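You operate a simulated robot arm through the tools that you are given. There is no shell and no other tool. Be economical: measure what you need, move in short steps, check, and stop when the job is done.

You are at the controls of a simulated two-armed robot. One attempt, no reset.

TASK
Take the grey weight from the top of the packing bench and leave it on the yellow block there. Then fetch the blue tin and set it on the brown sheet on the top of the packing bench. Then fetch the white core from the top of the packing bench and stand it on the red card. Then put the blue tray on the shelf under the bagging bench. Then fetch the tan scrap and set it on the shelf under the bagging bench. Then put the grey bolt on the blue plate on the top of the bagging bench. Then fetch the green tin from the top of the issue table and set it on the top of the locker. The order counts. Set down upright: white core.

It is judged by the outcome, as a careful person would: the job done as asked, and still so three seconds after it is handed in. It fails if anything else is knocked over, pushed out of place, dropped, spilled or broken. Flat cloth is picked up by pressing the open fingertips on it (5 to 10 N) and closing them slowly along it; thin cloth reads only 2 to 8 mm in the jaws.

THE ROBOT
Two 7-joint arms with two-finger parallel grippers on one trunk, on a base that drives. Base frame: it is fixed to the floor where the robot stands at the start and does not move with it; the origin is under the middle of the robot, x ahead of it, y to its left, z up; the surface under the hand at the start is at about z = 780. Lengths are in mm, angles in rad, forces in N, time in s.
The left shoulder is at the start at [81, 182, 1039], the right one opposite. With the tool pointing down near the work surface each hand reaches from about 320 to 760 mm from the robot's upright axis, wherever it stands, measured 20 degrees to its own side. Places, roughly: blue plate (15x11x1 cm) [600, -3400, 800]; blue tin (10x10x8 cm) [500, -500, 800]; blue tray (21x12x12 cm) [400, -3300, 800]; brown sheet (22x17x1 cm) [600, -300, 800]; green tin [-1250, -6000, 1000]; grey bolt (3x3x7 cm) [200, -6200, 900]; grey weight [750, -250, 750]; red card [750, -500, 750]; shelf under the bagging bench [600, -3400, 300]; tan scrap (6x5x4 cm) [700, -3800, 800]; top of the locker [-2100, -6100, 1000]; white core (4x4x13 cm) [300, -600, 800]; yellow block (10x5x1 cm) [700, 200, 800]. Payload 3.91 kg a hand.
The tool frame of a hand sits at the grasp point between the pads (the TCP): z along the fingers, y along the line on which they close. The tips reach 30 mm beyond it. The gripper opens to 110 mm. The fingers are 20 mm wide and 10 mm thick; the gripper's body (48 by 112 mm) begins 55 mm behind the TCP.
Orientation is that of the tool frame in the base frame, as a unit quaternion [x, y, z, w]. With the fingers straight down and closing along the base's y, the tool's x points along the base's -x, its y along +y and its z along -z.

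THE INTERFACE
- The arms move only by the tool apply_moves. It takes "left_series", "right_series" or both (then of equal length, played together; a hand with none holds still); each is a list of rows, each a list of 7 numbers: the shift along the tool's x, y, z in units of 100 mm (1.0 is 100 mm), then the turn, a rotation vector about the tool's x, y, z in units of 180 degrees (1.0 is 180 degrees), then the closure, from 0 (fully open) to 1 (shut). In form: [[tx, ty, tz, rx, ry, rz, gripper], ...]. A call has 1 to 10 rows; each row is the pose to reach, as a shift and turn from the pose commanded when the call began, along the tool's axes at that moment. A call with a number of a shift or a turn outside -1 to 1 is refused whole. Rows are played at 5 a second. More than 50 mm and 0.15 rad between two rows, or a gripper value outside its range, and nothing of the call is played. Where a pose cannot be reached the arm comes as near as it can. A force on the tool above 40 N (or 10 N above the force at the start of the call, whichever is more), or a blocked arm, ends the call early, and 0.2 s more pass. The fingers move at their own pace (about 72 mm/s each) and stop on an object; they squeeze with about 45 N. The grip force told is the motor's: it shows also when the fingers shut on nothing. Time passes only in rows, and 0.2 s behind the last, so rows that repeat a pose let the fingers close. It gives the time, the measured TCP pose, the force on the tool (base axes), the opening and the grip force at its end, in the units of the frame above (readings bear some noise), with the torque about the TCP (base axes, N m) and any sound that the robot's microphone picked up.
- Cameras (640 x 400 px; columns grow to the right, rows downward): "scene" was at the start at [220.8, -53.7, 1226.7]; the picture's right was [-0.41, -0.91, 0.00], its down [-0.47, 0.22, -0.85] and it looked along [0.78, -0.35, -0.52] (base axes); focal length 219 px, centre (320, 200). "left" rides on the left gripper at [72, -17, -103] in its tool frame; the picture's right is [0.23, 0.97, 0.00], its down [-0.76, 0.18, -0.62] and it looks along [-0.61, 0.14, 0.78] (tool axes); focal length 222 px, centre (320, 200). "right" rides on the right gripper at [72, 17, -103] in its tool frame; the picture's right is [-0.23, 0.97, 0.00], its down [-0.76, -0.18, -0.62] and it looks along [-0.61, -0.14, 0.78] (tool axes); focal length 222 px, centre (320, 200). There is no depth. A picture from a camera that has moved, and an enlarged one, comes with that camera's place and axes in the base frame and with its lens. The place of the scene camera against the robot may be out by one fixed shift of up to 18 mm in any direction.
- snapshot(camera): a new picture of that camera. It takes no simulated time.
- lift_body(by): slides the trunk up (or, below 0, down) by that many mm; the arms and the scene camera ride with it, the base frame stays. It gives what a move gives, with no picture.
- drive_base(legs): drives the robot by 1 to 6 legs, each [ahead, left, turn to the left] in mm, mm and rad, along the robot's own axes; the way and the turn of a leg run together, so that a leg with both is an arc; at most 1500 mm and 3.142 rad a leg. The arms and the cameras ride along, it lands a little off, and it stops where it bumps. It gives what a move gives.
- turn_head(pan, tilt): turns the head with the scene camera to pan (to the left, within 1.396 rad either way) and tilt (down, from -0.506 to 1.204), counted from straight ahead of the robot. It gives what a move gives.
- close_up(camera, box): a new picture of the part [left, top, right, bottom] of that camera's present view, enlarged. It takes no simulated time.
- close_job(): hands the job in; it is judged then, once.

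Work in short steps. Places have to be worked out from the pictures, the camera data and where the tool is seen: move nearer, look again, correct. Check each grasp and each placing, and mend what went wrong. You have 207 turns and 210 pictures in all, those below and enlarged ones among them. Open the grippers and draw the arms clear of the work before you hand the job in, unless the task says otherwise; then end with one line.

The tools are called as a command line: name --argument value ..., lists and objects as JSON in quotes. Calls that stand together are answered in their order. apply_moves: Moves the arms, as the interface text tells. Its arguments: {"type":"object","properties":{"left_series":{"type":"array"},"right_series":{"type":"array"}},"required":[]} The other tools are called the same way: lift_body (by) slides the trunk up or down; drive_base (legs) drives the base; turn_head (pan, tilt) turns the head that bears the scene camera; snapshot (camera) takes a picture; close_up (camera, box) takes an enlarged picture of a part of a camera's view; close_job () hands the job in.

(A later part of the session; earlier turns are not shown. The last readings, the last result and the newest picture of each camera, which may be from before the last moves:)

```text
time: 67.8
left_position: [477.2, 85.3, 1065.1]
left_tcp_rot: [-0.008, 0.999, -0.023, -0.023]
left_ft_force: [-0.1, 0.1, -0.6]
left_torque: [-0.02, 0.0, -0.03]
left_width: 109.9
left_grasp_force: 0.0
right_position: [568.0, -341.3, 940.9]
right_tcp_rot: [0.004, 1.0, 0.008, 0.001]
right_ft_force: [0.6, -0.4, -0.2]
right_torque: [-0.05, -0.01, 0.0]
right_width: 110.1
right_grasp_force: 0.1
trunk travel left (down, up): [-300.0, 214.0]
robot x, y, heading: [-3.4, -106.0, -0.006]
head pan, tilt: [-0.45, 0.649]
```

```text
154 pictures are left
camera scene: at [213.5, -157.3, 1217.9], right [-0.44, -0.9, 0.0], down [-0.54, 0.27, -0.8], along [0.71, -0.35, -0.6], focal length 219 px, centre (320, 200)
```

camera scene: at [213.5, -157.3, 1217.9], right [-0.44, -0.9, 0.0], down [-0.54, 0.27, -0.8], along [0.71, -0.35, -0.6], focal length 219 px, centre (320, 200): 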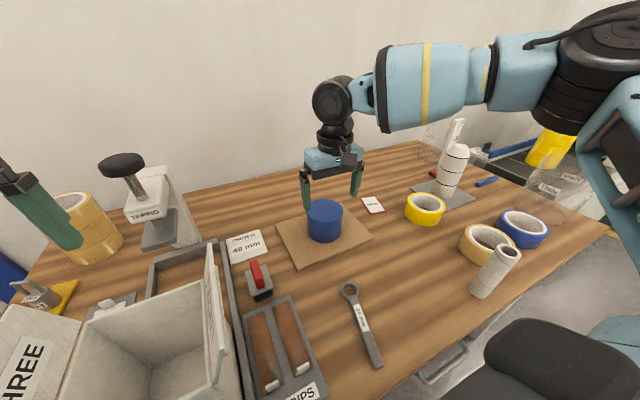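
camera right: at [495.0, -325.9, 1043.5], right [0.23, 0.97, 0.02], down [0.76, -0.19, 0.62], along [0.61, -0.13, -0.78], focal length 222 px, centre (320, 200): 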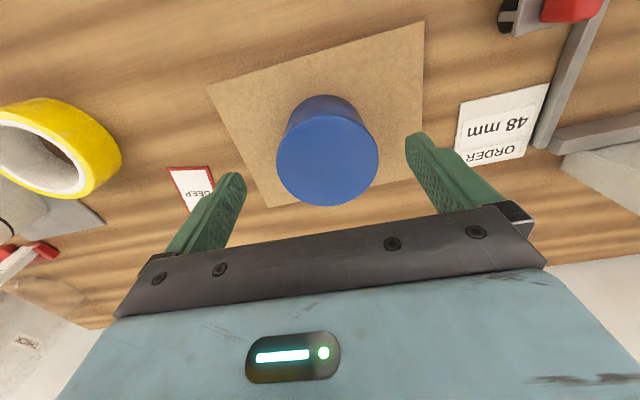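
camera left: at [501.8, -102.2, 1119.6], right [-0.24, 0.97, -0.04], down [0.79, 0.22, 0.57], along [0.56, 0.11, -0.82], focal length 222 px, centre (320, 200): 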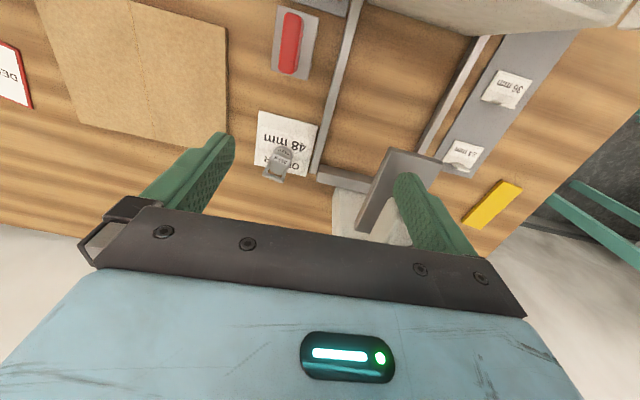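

The tin is on the sheet. Next is the white core, standing at about [297,-565]. I'll raise both hands, then back off 150 mm and go right 230 mm.

apply_moves --left_series '[[0.2, 0, -0.3, 0, 0, 0, 0], [0.5, 0, -0.6, 0, 0, 0, 0], [0.8, 0, -0.95, 0, 0, 0, 0]]' --right_series '[[0.2, 0, -0.3, 0, 0, 0, 0], [0.4, 0, -0.6, 0, 0, 0, 0], [0.6, 0, -0.9, 0, 0, 0, 0]]'

drive_base --legs '[[-150, 0, 0], [0, -230, 0]]'

snapshot --camera "right"

snapshot --camera "scene"

```text
time: 68.6
left_position: [400.3, 88.5, 1164.8]
left_tcp_rot: [-0.007, 0.999, -0.023, -0.022]
left_ft_force: [-0.2, -0.2, 0.6]
left_torque: [-0.01, -0.04, 0.0]
left_width: 110.1
left_grasp_force: 0.0
right_position: [506.8, -341.7, 1031.8]
right_tcp_rot: [0.004, 1.0, 0.009, 0.002]
right_ft_force: [0.1, 0.1, 0.7]
right_torque: [0.01, -0.01, 0.05]
right_width: 110.1
right_grasp_force: 0.0
trunk travel left (down, up): [-300.0, 214.0]
robot x, y, heading: [-4.2, -101.4, -0.005]
head pan, tilt: [-0.45, 0.649]
```

```text
time: 72.2
left_position: [251.2, -139.4, 1162.8]
left_tcp_rot: [-0.007, 0.999, -0.023, -0.023]
left_ft_force: [0.7, -0.8, 0.0]
left_torque: [0.03, -0.01, 0.01]
left_width: 110.1
left_grasp_force: 0.1
right_position: [356.3, -569.8, 1028.8]
right_tcp_rot: [0.004, 1.0, 0.008, 0.001]
right_ft_force: [-0.1, 0.1, -0.7]
right_torque: [0.01, -0.01, -0.02]
right_width: 109.7
right_grasp_force: 0.0
trunk travel left (down, up): [-300.0, 214.0]
robot x, y, heading: [-155.8, -331.5, -0.009]
head pan, tilt: [-0.45, 0.649]
```

```text
153 pictures are left
camera right: at [284.3, -554.9, 1132.7], right [0.23, 0.97, 0.02], down [0.76, -0.19, 0.62], along [0.61, -0.13, -0.78], focal length 222 px, centre (320, 200)
```

right: 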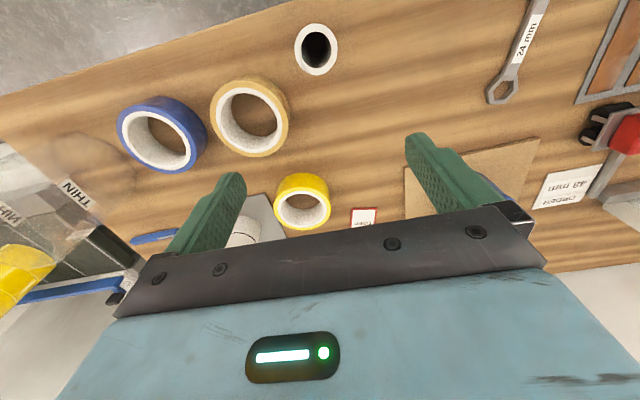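

```text
152 pictures are left
camera scene: at [62.9, -385.5, 1217.7], right [-0.44, -0.9, 0.0], down [-0.54, 0.27, -0.8], along [0.71, -0.35, -0.6], focal length 219 px, centre (320, 200)
```

scene: 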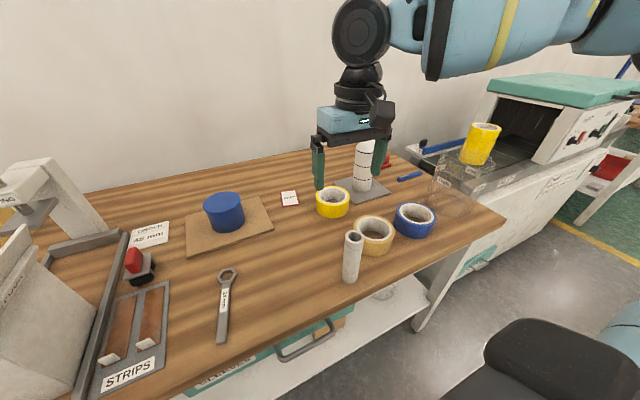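

The core's top is centred at [301,-558]. I'll come over it and down around it.

apply_moves --right_series '[[0.3, 0.06, 0.2, 0, 0, 0, 0], [0.55, 0.12, 0.45, 0, 0, 0, 0], [0.55, 0.12, 0.7, 0, 0, 0, 0]]'

snapshot --camera "right"

close_up --camera "scene" --box '[260, 180, 420, 280]'

```text
time: 73.0
left_position: [252.0, -140.0, 1163.8]
left_tcp_rot: [-0.008, 0.999, -0.023, -0.023]
left_ft_force: [0.2, -0.1, 0.2]
left_torque: [-0.01, 0.02, 0.03]
left_width: 110.0
left_grasp_force: 0.1
right_position: [301.0, -556.1, 959.0]
right_tcp_rot: [0.004, 1.0, 0.009, 0.001]
right_ft_force: [0.5, -0.3, 0.3]
right_torque: [-0.02, 0.01, 0.02]
right_width: 109.8
right_grasp_force: 0.0
trunk travel left (down, up): [-300.0, 214.0]
robot x, y, heading: [-151.2, -328.4, -0.004]
head pan, tilt: [-0.45, 0.649]
```

```text
151 pictures are left
camera right: at [229.6, -541.0, 1062.8], right [0.23, 0.97, 0.02], down [0.76, -0.19, 0.62], along [0.61, -0.13, -0.78], focal length 222 px, centre (320, 200)
```

right: 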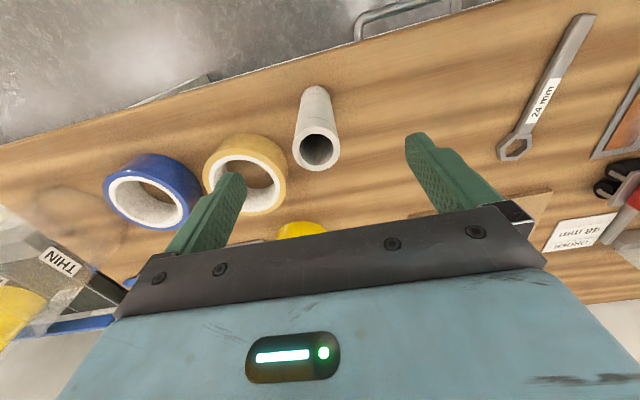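

```text
4.00 times, centred on (340, 230) of scene
camera zoom: at [63.4, -385.3, 1217.6], right [-0.44, -0.9, 0.0], down [-0.54, 0.27, -0.8], along [0.71, -0.35, -0.6], focal length 876 px, centre (240, 80)
```

zoom: 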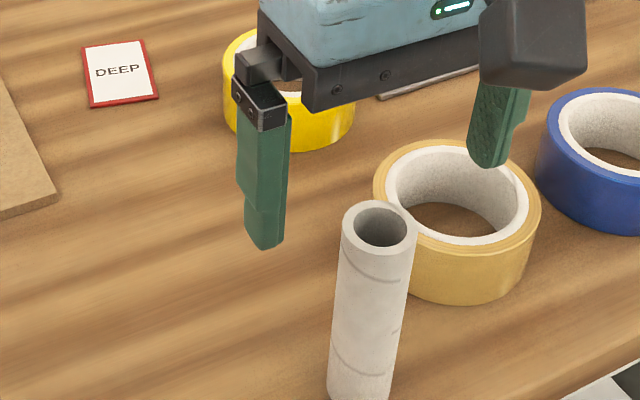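

Centred. I'll narrow to 75 mm so as to stay clear of the tan tape, go down to z≈868, and close.

apply_moves --right_series '[[-0.01, -0.02, 0, 0, 0, 0, 0.32], [-0.01, -0.02, 0.3, 0, 0, 0, 0.32], [-0.01, -0.02, 0.6, 0, 0, 0, 0.32], [-0.01, -0.02, 0.9, 0, 0, 0, 0.32], [-0.01, -0.02, 0.91, 0, 0, 0, 0.6], [-0.01, -0.02, 0.91, 0, 0, 0, 0.8], [-0.01, -0.02, 0.91, 0, 0, 0, 0.8]]'

snapshot --camera "right"

```text
time: 74.6
left_position: [250.8, -140.1, 1163.7]
left_tcp_rot: [-0.007, 0.999, -0.024, -0.024]
left_ft_force: [-1.1, 0.3, -0.3]
left_torque: [0.0, 0.01, 0.03]
left_width: 110.1
left_grasp_force: 0.1
right_position: [301.7, -555.6, 868.6]
right_tcp_rot: [0.004, 1.0, 0.008, 0.0]
right_ft_force: [0.4, -0.5, -0.6]
right_torque: [-0.01, -0.01, 0.03]
right_width: 34.3
right_grasp_force: 45.6
trunk travel left (down, up): [-300.0, 214.0]
robot x, y, heading: [-153.1, -324.2, -0.008]
head pan, tilt: [-0.45, 0.649]
```

```text
149 pictures are left
camera right: at [230.3, -541.0, 971.8], right [0.23, 0.97, 0.02], down [0.76, -0.19, 0.62], along [0.61, -0.13, -0.78], focal length 222 px, centre (320, 200)
```

right: 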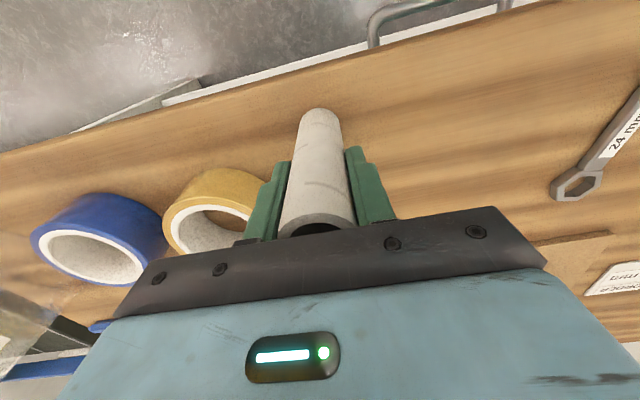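

Gripped (34 mm). I'll lift 100 mm, drive forward 150 mm, and reach toward the red card while looking.

apply_moves --right_series '[[0, 0, -0.3, 0, 0, 0, 0.8], [0, 0, -0.6, 0, 0, 0, 0.8], [0, 0, -0.99, 0, 0, 0, 0.8]]'

drive_base --legs '[[150, 0, 0]]'

apply_moves --right_series '[[-0.35, 0.05, 0, 0, 0, 0, 0.8], [-0.7, 0.1, 0, 0, 0, 0, 0.8], [-0.98, 0.15, 0, 0, 0, 0, 0.8], [-0.98, 0.15, 0, 0, 0, 0, 0.8]]'

snapshot --camera "right"

snapshot --camera "scene"

```text
time: 75.4
left_position: [250.7, -138.7, 1163.2]
left_tcp_rot: [-0.007, 0.999, -0.022, -0.023]
left_ft_force: [-0.4, -0.7, -1.1]
left_torque: [-0.01, -0.02, -0.03]
left_width: 110.0
left_grasp_force: 0.1
right_position: [301.8, -559.3, 966.9]
right_tcp_rot: [0.003, 1.0, 0.009, 0.001]
right_ft_force: [-0.4, 0.0, -0.3]
right_torque: [-0.03, -0.02, 0.0]
right_width: 34.3
right_grasp_force: 45.2
trunk travel left (down, up): [-300.0, 214.0]
robot x, y, heading: [-153.2, -328.1, -0.011]
head pan, tilt: [-0.45, 0.649]
```

```text
time: 76.8
left_position: [401.8, -139.8, 1163.3]
left_tcp_rot: [-0.007, 0.999, -0.022, -0.023]
left_ft_force: [-0.3, -0.2, 0.4]
left_torque: [0.0, 0.02, 0.01]
left_width: 109.9
left_grasp_force: 0.1
right_position: [452.2, -560.6, 967.0]
right_tcp_rot: [0.004, 1.0, 0.008, 0.0]
right_ft_force: [0.0, -1.0, 0.2]
right_torque: [0.01, 0.0, -0.03]
right_width: 34.4
right_grasp_force: 44.8
trunk travel left (down, up): [-300.0, 214.0]
robot x, y, heading: [-7.5, -332.1, -0.008]
head pan, tilt: [-0.45, 0.649]
```

```text
time: 77.8
left_position: [402.7, -140.8, 1164.8]
left_tcp_rot: [-0.007, 0.999, -0.023, -0.023]
left_ft_force: [0.3, 0.9, -0.7]
left_torque: [-0.01, 0.01, 0.03]
left_width: 110.1
left_grasp_force: 0.1
right_position: [550.5, -547.3, 968.0]
right_tcp_rot: [0.004, 1.0, 0.008, 0.001]
right_ft_force: [-0.3, 0.0, 0.4]
right_torque: [0.0, 0.0, -0.02]
right_width: 33.7
right_grasp_force: 44.8
trunk travel left (down, up): [-300.0, 214.0]
robot x, y, heading: [-2.5, -332.5, -0.009]
head pan, tilt: [-0.45, 0.649]
```

```text
148 pictures are left
camera right: at [478.0, -531.5, 1071.8], right [0.24, 0.97, 0.02], down [0.76, -0.19, 0.62], along [0.61, -0.13, -0.78], focal length 222 px, centre (320, 200)
```

right: 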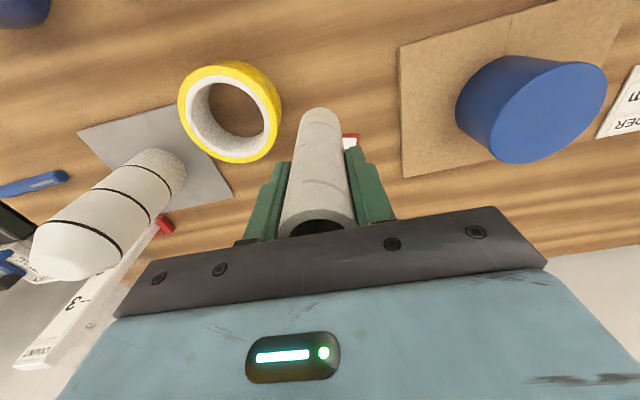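

```text
147 pictures are left
camera scene: at [212.6, -386.9, 1217.8], right [-0.44, -0.9, 0.0], down [-0.54, 0.27, -0.8], along [0.71, -0.35, -0.6], focal length 219 px, centre (320, 200)
```

scene: 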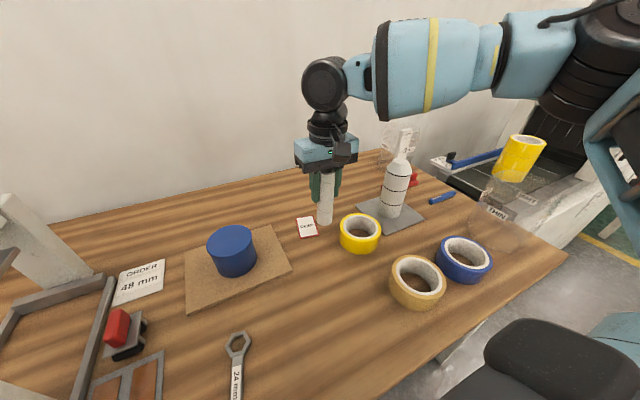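

After correcting for the bias I see with the tin, the card's centre is at about [638,-537]. I'll go forward and down to just above it.

apply_moves --right_series '[[-0.25, 0.05, 0.3, 0, 0, 0, 0.8], [-0.45, 0.09, 0.5, 0, 0, 0, 0.8], [-0.65, 0.09, 0.7, 0, 0, 0, 0.8], [-0.87, 0.09, 0.83, 0, 0, 0, 0.8], [-0.87, 0.09, 0.83, 0, 0, 0, 0.8]]'

snapshot --camera "right"

close_up --camera "scene" --box '[240, 150, 400, 250]'

```text
time: 79.0
left_position: [401.9, -140.7, 1163.2]
left_tcp_rot: [-0.007, 0.999, -0.023, -0.024]
left_ft_force: [-0.5, 0.2, -0.3]
left_torque: [-0.01, 0.01, 0.01]
left_width: 109.6
left_grasp_force: 0.0
right_position: [608.9, -554.1, 900.7]
right_tcp_rot: [0.004, 1.0, 0.009, 0.001]
right_ft_force: [-0.5, -0.1, 0.5]
right_torque: [0.03, -0.01, -0.02]
right_width: 34.0
right_grasp_force: 44.9
right hand out of reach, approached as far as the arm can: row 3, 4, 5
trunk travel left (down, up): [-300.0, 214.0]
robot x, y, heading: [-2.9, -330.1, -0.007]
head pan, tilt: [-0.45, 0.649]
```

```text
146 pictures are left
camera right: at [538.0, -538.8, 1004.2], right [0.24, 0.97, 0.02], down [0.76, -0.19, 0.62], along [0.61, -0.13, -0.78], focal length 222 px, centre (320, 200)
```

right: 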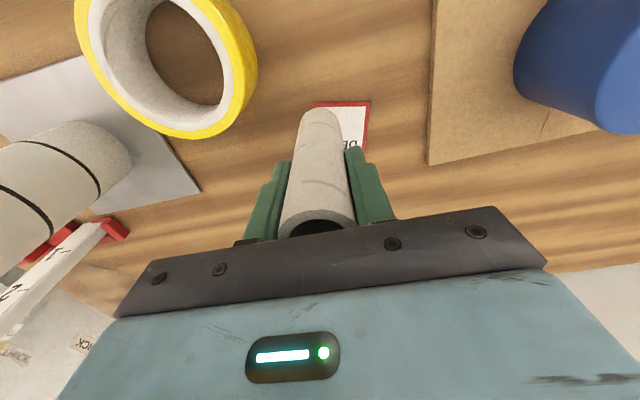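

```text
4.00 times, centred on (320, 200) of scene
camera zoom: at [212.9, -386.9, 1217.7], right [-0.44, -0.9, 0.0], down [-0.54, 0.27, -0.8], along [0.71, -0.35, -0.6], focal length 876 px, centre (320, 200)
```

zoom: 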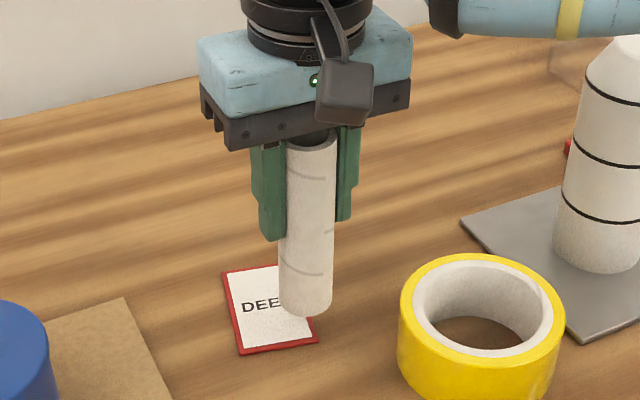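

The card's corners put its centre at [639,-540], about 53×79 mm. I'll lower to z≈880 first, where the reach is longer, then move forward and left over it.

apply_moves --right_series '[[0, 0.05, 0.1, 0, 0, 0, 0.8], [0, 0.1, 0.2, 0, 0, 0, 0.8], [-0.15, 0.15, 0.23, 0, 0, 0, 0.8], [-0.25, 0.15, 0.23, 0, 0, 0, 0.8], [-0.25, 0.15, 0.23, 0, 0, 0, 0.8]]'

close_up --camera "scene" --box '[240, 150, 400, 250]'

snapshot --camera "right"

```text
time: 80.2
left_position: [401.2, -141.8, 1164.0]
left_tcp_rot: [-0.006, 0.999, -0.022, -0.024]
left_ft_force: [0.6, -0.6, -0.2]
left_torque: [-0.01, -0.02, 0.01]
left_width: 110.0
left_grasp_force: 0.1
right_position: [609.6, -551.8, 890.5]
right_tcp_rot: [0.005, 1.0, 0.009, 0.0]
right_ft_force: [0.9, 0.3, -0.7]
right_torque: [-0.02, -0.02, 0.01]
right_width: 33.6
right_grasp_force: 45.1
right hand out of reach, approached as far as the arm can: row 2, 3, 4, 5
trunk travel left (down, up): [-300.0, 214.0]
robot x, y, heading: [-4.3, -327.5, -0.013]
head pan, tilt: [-0.45, 0.649]
```

```text
4.00 times, centred on (320, 200) of scene
camera zoom: at [213.2, -387.0, 1217.7], right [-0.44, -0.9, 0.0], down [-0.54, 0.27, -0.8], along [0.71, -0.35, -0.6], focal length 876 px, centre (320, 200)
```

zoom: 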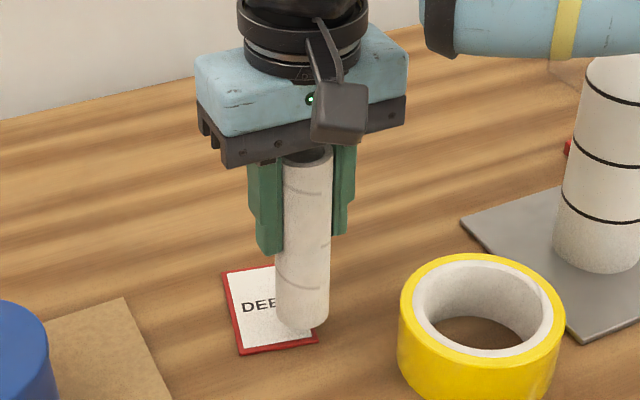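

```text
143 pictures are left
camera right: at [537.6, -536.1, 993.9], right [0.24, 0.97, 0.02], down [0.76, -0.19, 0.62], along [0.61, -0.13, -0.78], focal length 222 px, centre (320, 200)
```

right: 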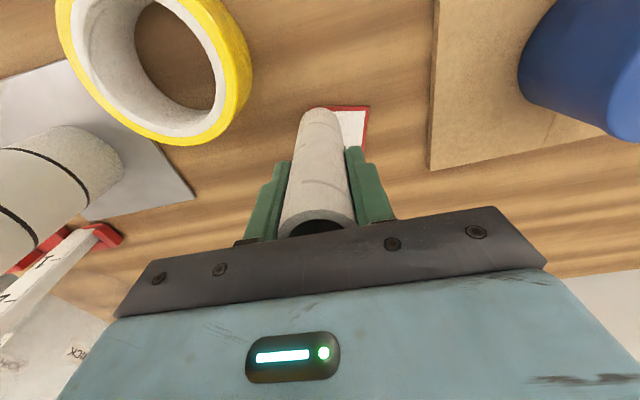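

The arm is at its limit, so I'll let the base carry the core the rest of the way: 23 mm ahead and 12 mm left.

drive_base --legs '[[23, 12, 0]]'

snapshot --camera "right"

close_up --camera "scene" --box '[240, 150, 400, 250]'

```text
time: 81.0
left_position: [424.6, -128.1, 1162.4]
left_tcp_rot: [-0.007, 0.999, -0.023, -0.023]
left_ft_force: [-0.7, -0.1, 0.0]
left_torque: [0.0, 0.0, -0.01]
left_width: 110.2
left_grasp_force: 0.1
right_position: [632.7, -539.2, 890.4]
right_tcp_rot: [0.004, 1.0, 0.008, 0.0]
right_ft_force: [0.2, 0.0, -0.8]
right_torque: [-0.02, -0.03, 0.01]
right_width: 33.7
right_grasp_force: 45.2
trunk travel left (down, up): [-300.0, 214.0]
robot x, y, heading: [16.7, -319.3, -0.011]
head pan, tilt: [-0.45, 0.649]
```

```text
142 pictures are left
camera right: at [560.8, -524.2, 993.9], right [0.24, 0.97, 0.02], down [0.76, -0.19, 0.62], along [0.61, -0.13, -0.78], focal length 222 px, centre (320, 200)
```

right: 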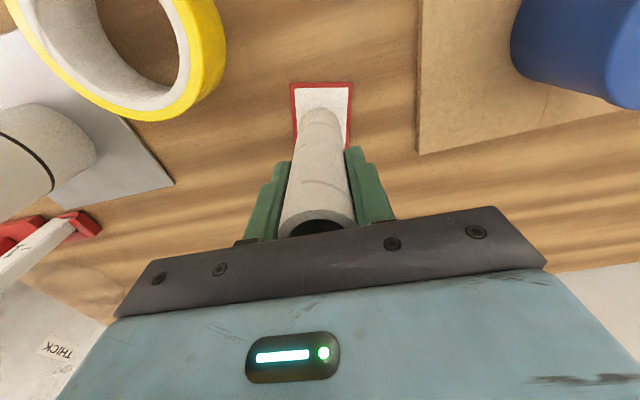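

```text
4.00 times, centred on (320, 200) of scene
camera zoom: at [236.4, -375.0, 1217.6], right [-0.44, -0.9, 0.0], down [-0.54, 0.27, -0.8], along [0.71, -0.35, -0.6], focal length 876 px, centre (320, 200)
```

zoom: 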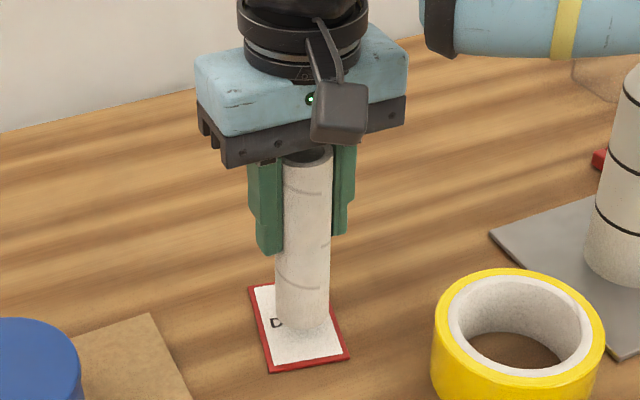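

Well centred over the card. I'll lower straight down 17 mm.

apply_moves --right_series '[[0, 0, 0.08, 0, 0, 0, 0.8], [0, 0, 0.15, 0, 0, 0, 0.8], [0, 0, 0.17, 0, 0, 0, 0.8]]'

```text
time: 81.8
left_position: [424.6, -128.7, 1164.4]
left_tcp_rot: [-0.007, 0.999, -0.022, -0.023]
left_ft_force: [-0.2, 0.3, -0.7]
left_torque: [-0.06, 0.0, -0.03]
left_width: 110.0
left_grasp_force: 0.1
right_position: [632.6, -539.8, 875.2]
right_tcp_rot: [0.005, 1.0, 0.008, 0.0]
right_ft_force: [0.1, 0.2, -0.3]
right_torque: [-0.01, -0.01, 0.02]
right_width: 33.7
right_grasp_force: 45.2
trunk travel left (down, up): [-300.0, 214.0]
robot x, y, heading: [20.6, -316.8, -0.009]
head pan, tilt: [-0.45, 0.649]
```

Reachable. I'll take small steps to contact.

apply_moves --right_series '[[0, 0, 0.02, 0, 0, 0, 0.8], [0, 0, 0.03, 0, 0, 0, 0.8]]'

apply_moves --right_series '[[0, 0, 0.01, 0, 0, 0, 0.8], [0, 0, 0.02, 0, 0, 0, 0.8]]'

snapshot --camera "right"

```text
time: 82.4
left_position: [423.1, -129.7, 1163.7]
left_tcp_rot: [-0.006, 0.999, -0.023, -0.023]
left_ft_force: [0.4, -0.5, 0.1]
left_torque: [0.0, 0.02, -0.01]
left_width: 110.2
left_grasp_force: 0.0
right_position: [631.6, -539.2, 873.7]
right_tcp_rot: [0.004, 1.0, 0.009, 0.003]
right_ft_force: [0.3, -2.8, 11.2]
right_torque: [-0.28, -0.01, 0.03]
right_width: 33.7
right_grasp_force: 45.0
trunk travel left (down, up): [-300.0, 214.0]
robot x, y, heading: [18.7, -319.7, -0.006]
head pan, tilt: [-0.45, 0.649]
```

```text
time: 83.0
left_position: [422.5, -128.7, 1162.8]
left_tcp_rot: [-0.006, 0.999, -0.023, -0.023]
left_ft_force: [0.5, -0.8, -0.2]
left_torque: [0.0, 0.0, 0.0]
left_width: 110.0
left_grasp_force: 0.0
right_position: [631.3, -537.8, 872.1]
right_tcp_rot: [0.004, 1.0, 0.01, 0.004]
right_ft_force: [0.9, -1.7, 27.4]
right_torque: [-0.34, -0.06, 0.0]
right_width: 33.8
right_grasp_force: 44.9
trunk travel left (down, up): [-300.0, 214.0]
robot x, y, heading: [20.2, -315.7, -0.014]
head pan, tilt: [-0.45, 0.649]
```

```text
140 pictures are left
camera right: at [558.9, -523.7, 975.2], right [0.24, 0.97, 0.02], down [0.76, -0.2, 0.63], along [0.61, -0.13, -0.78], focal length 222 px, centre (320, 200)
```

right: 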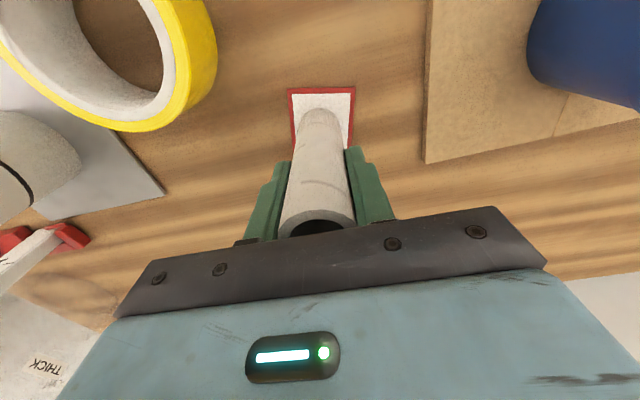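

Contact is at 27 N; I'll ease up 2 mm to relieve it and then open.

apply_moves --right_series '[[0, 0, -0.02, 0, 0, 0, 0.8], [0, 0, -0.025, 0, 0, 0, 0.8]]'

apply_moves --right_series '[[0, 0, 0, 0, 0, 0, 0.6], [0, 0, 0, 0, 0, 0, 0.4], [0, 0, 0, 0, 0, 0, 0.3], [0, 0, 0, 0, 0, 0, 0.3]]'

snapshot --camera "right"

close_up --camera "scene" --box '[240, 150, 400, 250]'

```text
time: 83.6
left_position: [423.7, -128.8, 1163.5]
left_tcp_rot: [-0.007, 0.999, -0.024, -0.022]
left_ft_force: [0.2, 0.9, -0.7]
left_torque: [-0.02, -0.02, 0.03]
left_width: 110.1
left_grasp_force: 0.1
right_position: [630.9, -538.5, 871.0]
right_tcp_rot: [0.005, 1.0, 0.008, 0.001]
right_ft_force: [2.3, 0.7, 19.6]
right_torque: [-0.09, -0.2, -0.01]
right_width: 33.6
right_grasp_force: 45.1
trunk travel left (down, up): [-300.0, 214.0]
robot x, y, heading: [16.7, -317.6, -0.013]
head pan, tilt: [-0.45, 0.649]
```

```text
time: 84.6
left_position: [425.7, -129.7, 1162.1]
left_tcp_rot: [-0.006, 0.999, -0.023, -0.023]
left_ft_force: [0.0, -0.2, -0.5]
left_torque: [-0.01, -0.02, 0.0]
left_width: 109.9
left_grasp_force: 0.0
right_position: [632.0, -538.7, 870.4]
right_tcp_rot: [0.004, 1.0, 0.009, 0.001]
right_ft_force: [1.2, -0.2, 0.9]
right_torque: [0.03, 0.03, -0.05]
right_width: 76.8
right_grasp_force: 0.0
trunk travel left (down, up): [-300.0, 214.0]
robot x, y, heading: [22.3, -317.3, -0.012]
head pan, tilt: [-0.45, 0.649]
```

```text
139 pictures are left
camera right: at [560.2, -524.0, 974.4], right [0.24, 0.97, 0.02], down [0.76, -0.19, 0.62], along [0.61, -0.13, -0.78], focal length 222 px, centre (320, 200)
```

right: 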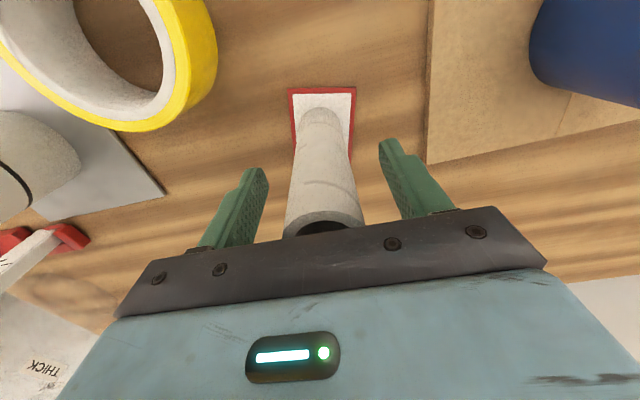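

```text
4.00 times, centred on (320, 200) of scene
camera zoom: at [235.9, -375.2, 1217.7], right [-0.44, -0.9, 0.0], down [-0.54, 0.27, -0.8], along [0.71, -0.35, -0.6], focal length 876 px, centre (320, 200)
```

zoom: 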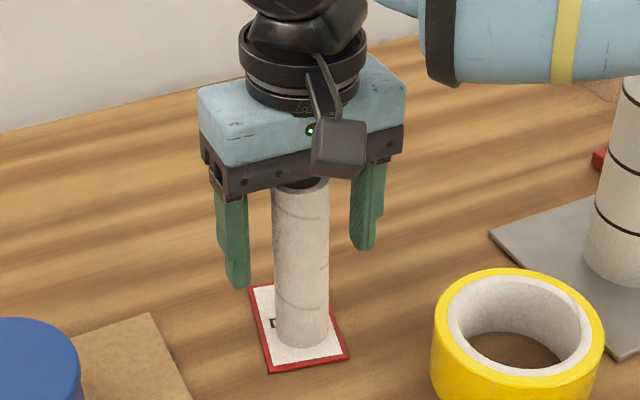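

The core stands upright on the card. I'll raise 18 mm (still straddling it), then back the base straight off so that the fingers slide clear.

apply_moves --right_series '[[0, 0, -0.1, 0, 0, 0, 0.3], [0, 0, -0.18, 0, 0, 0, 0.3]]'

drive_base --legs '[[-160, 0, 0]]'

snapshot --camera "scene"

```text
time: 85.2
left_position: [424.5, -128.6, 1163.0]
left_tcp_rot: [-0.007, 0.999, -0.023, -0.024]
left_ft_force: [-0.4, 0.0, -0.4]
left_torque: [0.0, 0.0, 0.04]
left_width: 110.1
left_grasp_force: 0.0
right_position: [632.0, -539.8, 887.9]
right_tcp_rot: [0.005, 1.0, 0.008, 0.0]
right_ft_force: [0.0, -0.1, 1.2]
right_torque: [-0.02, 0.0, 0.02]
right_width: 76.8
right_grasp_force: 0.0
trunk travel left (down, up): [-300.0, 214.0]
robot x, y, heading: [18.6, -317.7, -0.011]
head pan, tilt: [-0.45, 0.649]
```

```text
time: 86.6
left_position: [264.2, -127.5, 1164.2]
left_tcp_rot: [-0.006, 0.999, -0.023, -0.024]
left_ft_force: [0.1, 0.4, -0.4]
left_torque: [-0.02, 0.02, -0.01]
left_width: 110.0
left_grasp_force: 0.1
right_position: [470.7, -537.9, 889.1]
right_tcp_rot: [0.006, 1.0, 0.008, 0.001]
right_ft_force: [-0.3, -0.2, 0.2]
right_torque: [-0.01, 0.03, 0.01]
right_width: 77.0
right_grasp_force: 0.0
trunk travel left (down, up): [-300.0, 214.0]
robot x, y, heading: [-140.9, -316.1, -0.013]
head pan, tilt: [-0.45, 0.649]
```

```text
137 pictures are left
camera scene: at [75.3, -373.6, 1217.8], right [-0.44, -0.9, 0.0], down [-0.54, 0.27, -0.8], along [0.71, -0.35, -0.6], focal length 219 px, centre (320, 200)
```

scene: 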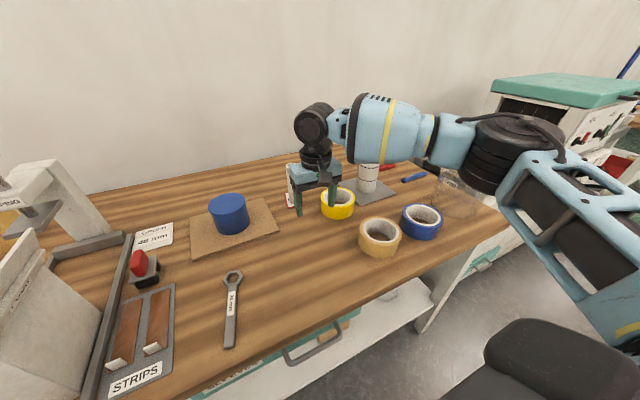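

The core is clear of the fingers. I'll raise the right hand, back off, and look at the bench and along the way to the right.

apply_moves --right_series '[[0.2, 0, -0.4, 0, 0, 0, 0], [0.4, 0, -0.8, 0, 0, 0, 0], [0.6, 0, -1.0, 0, 0, 0, 0]]'

drive_base --legs '[[-500, 0, 0]]'

snapshot --camera "scene"

turn_head --pan -1.35 --tilt 0.35

snapshot --camera "scene"

```text
time: 87.4
left_position: [263.6, -127.1, 1163.2]
left_tcp_rot: [-0.007, 0.999, -0.023, -0.024]
left_ft_force: [-0.2, -0.2, -0.3]
left_torque: [-0.01, -0.01, 0.01]
left_width: 109.9
left_grasp_force: 0.0
right_position: [410.2, -538.3, 989.0]
right_tcp_rot: [0.005, 1.0, 0.009, 0.001]
right_ft_force: [-0.1, -0.1, -0.5]
right_torque: [-0.03, -0.04, -0.02]
right_width: 109.8
right_grasp_force: 0.0
trunk travel left (down, up): [-300.0, 214.0]
robot x, y, heading: [-142.4, -317.8, -0.011]
head pan, tilt: [-0.45, 0.649]
```

```text
time: 90.3
left_position: [-231.7, -122.3, 1163.2]
left_tcp_rot: [-0.008, 0.999, -0.023, -0.023]
left_ft_force: [0.0, -0.1, 0.2]
left_torque: [-0.01, -0.02, 0.01]
left_width: 110.0
left_grasp_force: 0.0
right_position: [-83.4, -531.2, 989.1]
right_tcp_rot: [0.004, 1.0, 0.009, 0.001]
right_ft_force: [-0.2, -0.1, 0.6]
right_torque: [0.0, 0.01, 0.0]
right_width: 109.7
right_grasp_force: 0.1
trunk travel left (down, up): [-300.0, 214.0]
robot x, y, heading: [-637.3, -310.9, -0.008]
head pan, tilt: [-0.45, 0.649]
```

```text
136 pictures are left
camera scene: at [-419.9, -368.4, 1217.7], right [-0.44, -0.9, 0.0], down [-0.54, 0.27, -0.8], along [0.71, -0.35, -0.6], focal length 219 px, centre (320, 200)
```

scene: 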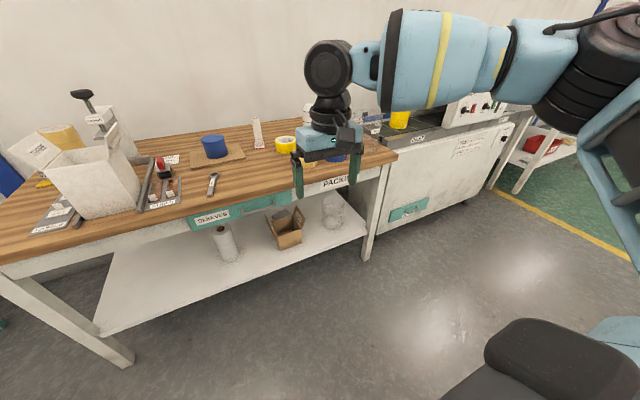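

```text
time: 91.5
left_position: [-231.0, -122.4, 1162.2]
left_tcp_rot: [-0.009, 0.999, -0.023, -0.024]
left_ft_force: [0.2, 0.4, -1.1]
left_torque: [-0.03, 0.02, 0.01]
left_width: 110.1
left_grasp_force: 0.0
right_position: [-81.9, -531.3, 988.9]
right_tcp_rot: [0.003, 1.0, 0.008, 0.001]
right_ft_force: [-0.1, 0.2, -0.3]
right_torque: [-0.03, -0.01, -0.01]
right_width: 109.9
right_grasp_force: 0.0
trunk travel left (down, up): [-300.0, 214.0]
robot x, y, heading: [-637.4, -312.8, -0.007]
head pan, tilt: [-1.349, 0.351]
```

```text
135 pictures are left
camera scene: at [-477.6, -421.0, 1244.7], right [-0.98, -0.21, 0.0], down [-0.07, 0.34, -0.94], along [0.2, -0.92, -0.34], focal length 219 px, centre (320, 200)
```

scene: 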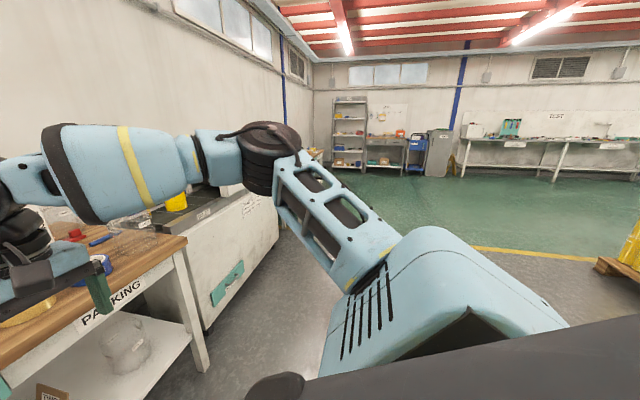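

The path to the right is open. I'll drive toward the bagging bench in two legs and look.

drive_base --legs '[[0, -1500, 0], [0, -1400, 0]]'

turn_head --pan -0.1 --tilt 0.55

snapshot --camera "scene"

```text
time: 116.8
left_position: [-260.0, -3014.6, 1162.7]
left_tcp_rot: [-0.008, 0.999, -0.022, -0.023]
left_ft_force: [0.2, 0.1, 0.5]
left_torque: [0.01, 0.0, 0.0]
left_width: 110.3
left_grasp_force: 0.1
right_position: [-111.7, -3423.2, 988.6]
right_tcp_rot: [0.003, 1.0, 0.009, 0.0]
right_ft_force: [1.2, 0.4, -0.1]
right_torque: [0.01, 0.0, -0.04]
right_width: 110.0
right_grasp_force: 0.1
trunk travel left (down, up): [-300.0, 214.0]
robot x, y, heading: [-665.4, -3202.9, -0.006]
head pan, tilt: [-1.349, 0.351]
```

```text
time: 118.2
left_position: [-260.3, -3014.1, 1162.8]
left_tcp_rot: [-0.008, 0.999, -0.023, -0.023]
left_ft_force: [-0.6, -0.2, 0.1]
left_torque: [0.02, 0.01, 0.03]
left_width: 109.7
left_grasp_force: 0.1
right_position: [-111.4, -3422.9, 987.6]
right_tcp_rot: [0.003, 1.0, 0.009, 0.001]
right_ft_force: [-0.1, 0.1, -1.1]
right_torque: [0.02, -0.01, -0.02]
right_width: 110.2
right_grasp_force: 0.0
trunk travel left (down, up): [-300.0, 214.0]
robot x, y, heading: [-663.9, -3205.0, -0.01]
head pan, tilt: [-0.099, 0.55]
```

```text
134 pictures are left
camera scene: at [-436.8, -3231.2, 1226.5], right [-0.11, -0.99, 0.0], down [-0.52, 0.06, -0.85], along [0.85, -0.09, -0.52], focal length 219 px, centre (320, 200)
```

scene: 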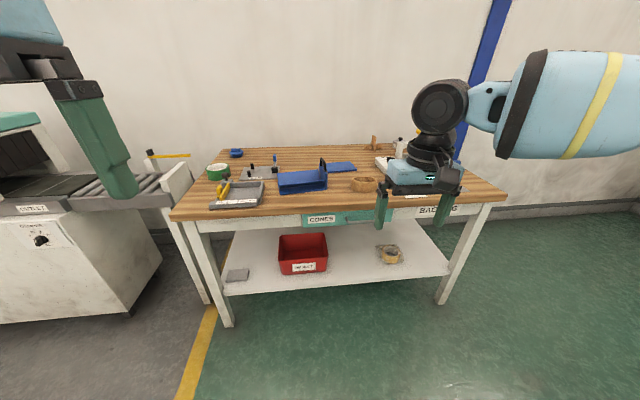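

I see the bagging bench with its shelf, blue tray and blue plate. I'll enlarge the view.

close_up --camera "scene" --box '[190, 130, 390, 255]'

close_up --camera "scene" --box '[360, 110, 520, 210]'

close_up --camera "scene" --box '[200, 210, 480, 310]'

```text
3.20 times, centred on (290, 192) of scene
camera zoom: at [-436.8, -3231.2, 1226.5], right [-0.11, -0.99, 0.0], down [-0.52, 0.06, -0.85], along [0.85, -0.09, -0.52], focal length 701 px, centre (416, 224)
```

zoom: 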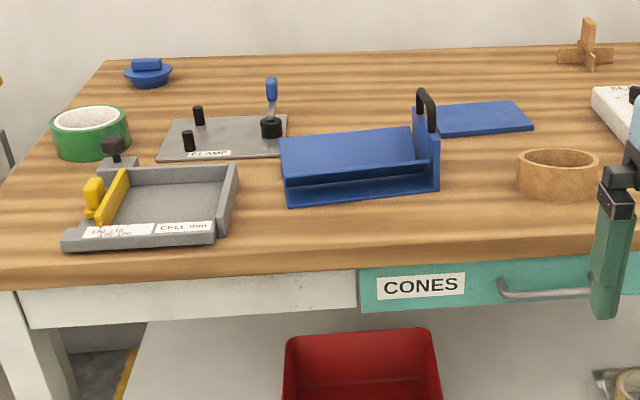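

```text
4.00 times, centred on (440, 160) of scene
camera zoom: at [-436.8, -3231.2, 1226.5], right [-0.11, -0.99, 0.0], down [-0.52, 0.06, -0.85], along [0.85, -0.09, -0.52], focal length 876 px, centre (-160, 360)
```

zoom: 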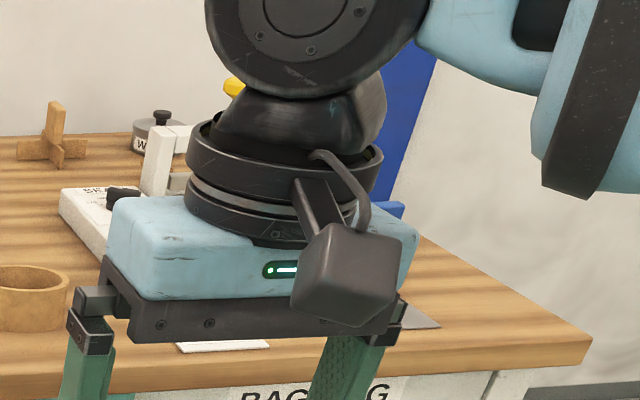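

```text
2.29 times, centred on (340, 260) of scene
camera zoom: at [-436.8, -3231.2, 1226.5], right [-0.11, -0.99, 0.0], down [-0.52, 0.06, -0.85], along [0.85, -0.09, -0.52], focal length 501 px, centre (274, 63)
```

zoom: 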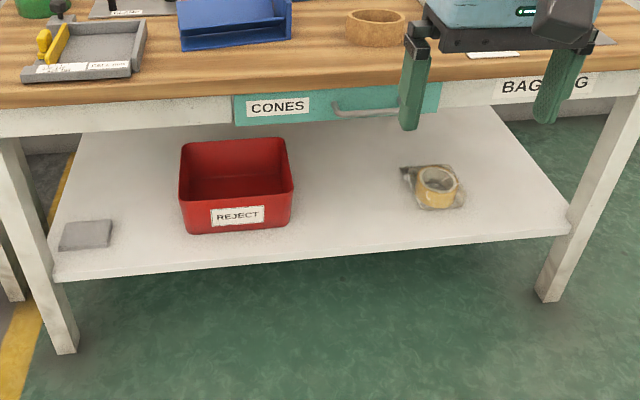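

Tray at about [424,-3233] and plate at about [573,-3447]. The hand hides the right part of the bench. I'll raise the right hand, drive forward 350 mm, and look from the head and hand cameras.

apply_moves --right_series '[[0, -0.3, -0.3, 0, 0, 0, 0], [0, -0.6, -0.6, 0, 0, 0, 0], [0, -0.8, -0.9, 0, 0, 0, 0]]'

drive_base --legs '[[350, 0, 0]]'

turn_head --pan -0.3 --tilt 0.6

snapshot --camera "scene"

snapshot --camera "right"

snapshot --camera "left"

```text
time: 119.0
left_position: [-260.6, -3013.6, 1164.9]
left_tcp_rot: [-0.008, 0.999, -0.023, -0.024]
left_ft_force: [0.1, 0.0, 0.3]
left_torque: [0.01, 0.05, 0.03]
left_width: 110.0
left_grasp_force: 0.1
right_position: [-113.1, -3506.0, 1079.3]
right_tcp_rot: [0.003, 1.0, 0.009, 0.001]
right_ft_force: [0.0, -0.1, -0.4]
right_torque: [-0.02, 0.02, 0.01]
right_width: 110.0
right_grasp_force: 0.1
trunk travel left (down, up): [-300.0, 214.0]
robot x, y, heading: [-665.8, -3207.5, -0.01]
head pan, tilt: [-0.099, 0.55]
```

```text
time: 121.3
left_position: [89.9, -3018.6, 1163.0]
left_tcp_rot: [-0.007, 0.999, -0.023, -0.023]
left_ft_force: [0.2, -0.2, -0.4]
left_torque: [0.0, -0.01, -0.01]
left_width: 109.8
left_grasp_force: 0.2
right_position: [235.5, -3509.4, 1077.8]
right_tcp_rot: [0.004, 1.0, 0.009, 0.001]
right_ft_force: [-0.6, 0.2, 0.9]
right_torque: [-0.01, 0.01, 0.01]
right_width: 110.0
right_grasp_force: 0.0
trunk travel left (down, up): [-300.0, 214.0]
robot x, y, heading: [-317.0, -3206.0, -0.01]
head pan, tilt: [-0.099, 0.55]
```

```text
time: 122.0
left_position: [88.8, -3018.5, 1162.8]
left_tcp_rot: [-0.006, 0.999, -0.022, -0.023]
left_ft_force: [-1.2, 0.0, 0.0]
left_torque: [0.02, 0.02, -0.01]
left_width: 110.0
left_grasp_force: 0.1
right_position: [235.3, -3510.0, 1078.9]
right_tcp_rot: [0.005, 1.0, 0.01, 0.001]
right_ft_force: [0.5, 0.6, 0.0]
right_torque: [-0.05, 0.01, 0.03]
right_width: 109.8
right_grasp_force: 0.0
trunk travel left (down, up): [-300.0, 214.0]
robot x, y, heading: [-321.5, -3207.9, -0.008]
head pan, tilt: [-0.3, 0.6]
```

```text
130 pictures are left
camera scene: at [-93.1, -3252.2, 1222.0], right [-0.31, -0.95, 0.0], down [-0.54, 0.17, -0.83], along [0.79, -0.25, -0.56], focal length 219 px, centre (320, 200)
```

scene: 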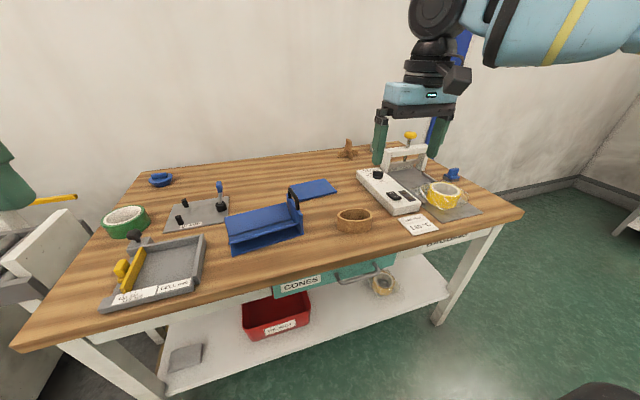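

```text
129 pictures are left
camera right: at [163.1, -3494.0, 1181.6], right [0.24, 0.97, 0.02], down [0.76, -0.2, 0.62], along [0.61, -0.13, -0.78], focal length 222 px, centre (320, 200)
```

right: 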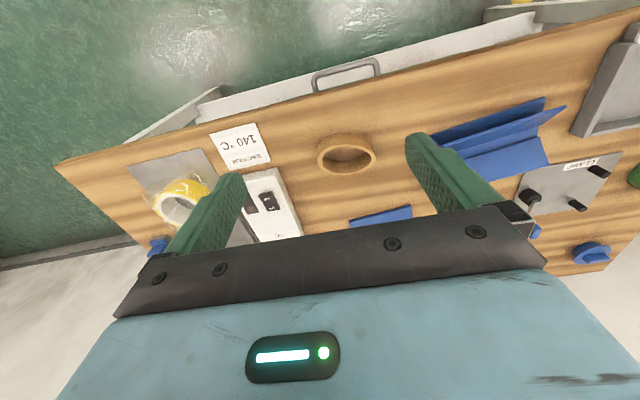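

```text
128 pictures are left
camera left: at [23.0, -3031.6, 1269.3], right [-0.24, 0.97, -0.03], down [0.79, 0.21, 0.58], along [0.57, 0.11, -0.82], focal length 222 px, centre (320, 200)
```

left: 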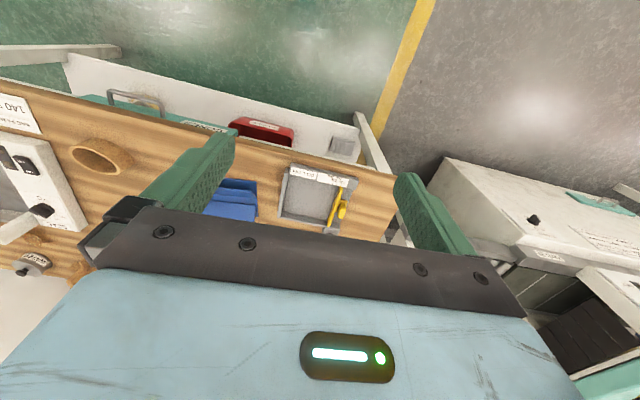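

close_up --camera "scene" --box '[200, 160, 360, 260]'

close_up --camera "scene" --box '[320, 120, 520, 245]'

close_up --camera "right" --box '[400, 60, 640, 210]'

```text
4.00 times, centred on (280, 210) of scene
camera zoom: at [-93.1, -3252.2, 1222.0], right [-0.31, -0.95, 0.0], down [-0.54, 0.17, -0.83], along [0.79, -0.25, -0.56], focal length 876 px, centre (480, 160)
```

zoom: 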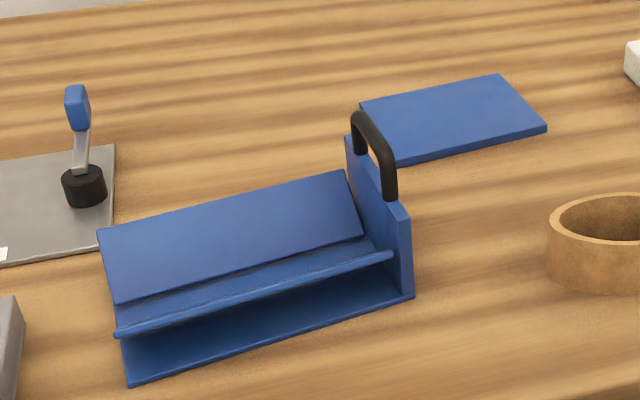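

```text
3.20 times, centred on (420, 182) of scene
camera zoom: at [-93.1, -3252.2, 1222.0], right [-0.31, -0.95, 0.0], down [-0.54, 0.17, -0.83], along [0.79, -0.25, -0.56], focal length 701 px, centre (0, 256)
```

zoom: 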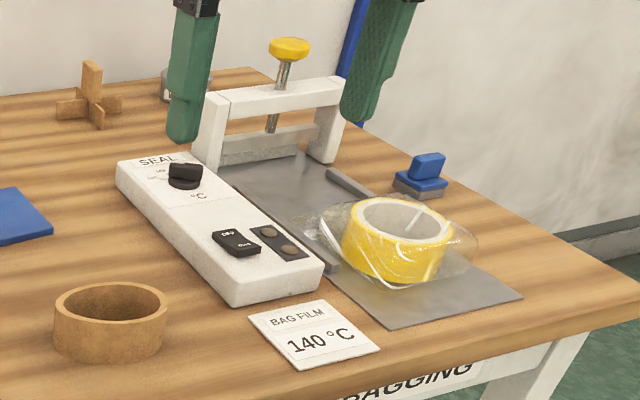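

```text
2.67 times, centred on (520, 135) of right
camera zoom: at [163.1, -3494.0, 1181.6], right [0.24, 0.97, 0.02], down [0.76, -0.2, 0.62], along [0.61, -0.13, -0.78], focal length 592 px, centre (-213, 373)
```

zoom: 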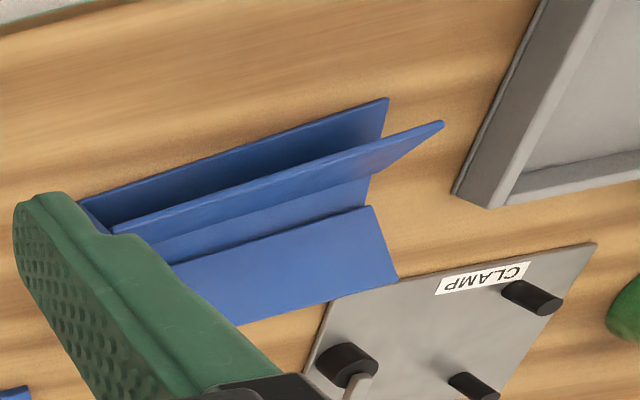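

The tray is a sloped rack with an upright end panel on its right, which carries a black arch handle (about x 402–466, y≈-3318, top z≈895). I'll grip that handle with a forward-tilted hand, which also suits placing it under the bench. I'll drive closer so the right arm lines up, then look again.

drive_base --legs '[[220, 80, 0]]'

snapshot --camera "scene"

snapshot --camera "right"

```text
time: 123.8
left_position: [309.8, -2940.5, 1162.5]
left_tcp_rot: [-0.006, 0.999, -0.023, -0.024]
left_ft_force: [0.2, -0.5, 0.5]
left_torque: [0.02, -0.02, 0.01]
left_width: 110.0
left_grasp_force: 0.0
right_position: [455.8, -3431.3, 1078.8]
right_tcp_rot: [0.005, 1.0, 0.008, 0.001]
right_ft_force: [-0.1, 0.0, -0.2]
right_torque: [0.01, -0.02, 0.0]
right_width: 110.0
right_grasp_force: 0.0
trunk travel left (down, up): [-300.0, 214.0]
robot x, y, heading: [-97.9, -3132.0, -0.012]
head pan, tilt: [-0.3, 0.6]
```

```text
124 pictures are left
camera scene: at [128.0, -3174.4, 1221.9], right [-0.3, -0.95, 0.0], down [-0.54, 0.17, -0.82], along [0.79, -0.25, -0.57], focal length 219 px, centre (320, 200)
```

scene: 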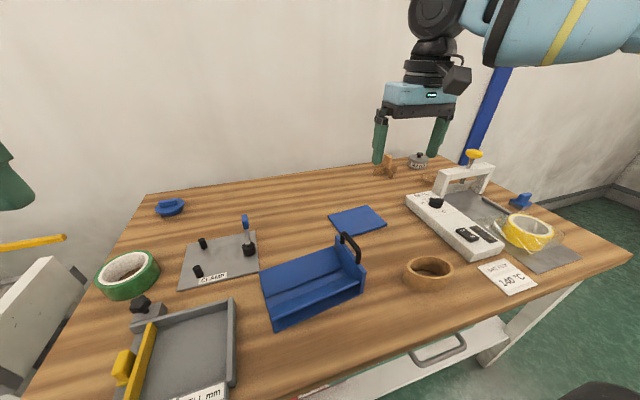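

```text
123 pictures are left
camera right: at [384.6, -3415.9, 1181.5], right [0.24, 0.97, 0.02], down [0.76, -0.19, 0.62], along [0.61, -0.13, -0.78], focal length 222 px, centre (320, 200)
```

right: 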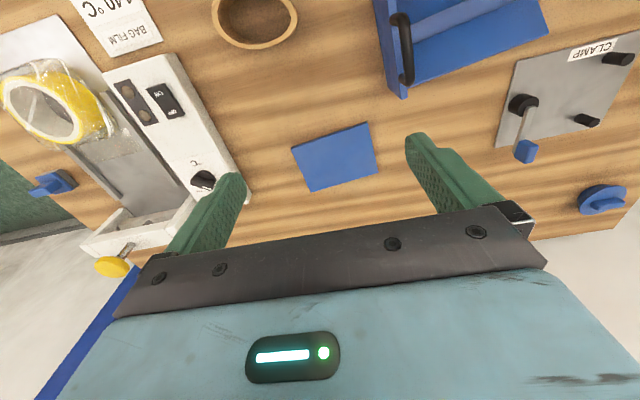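

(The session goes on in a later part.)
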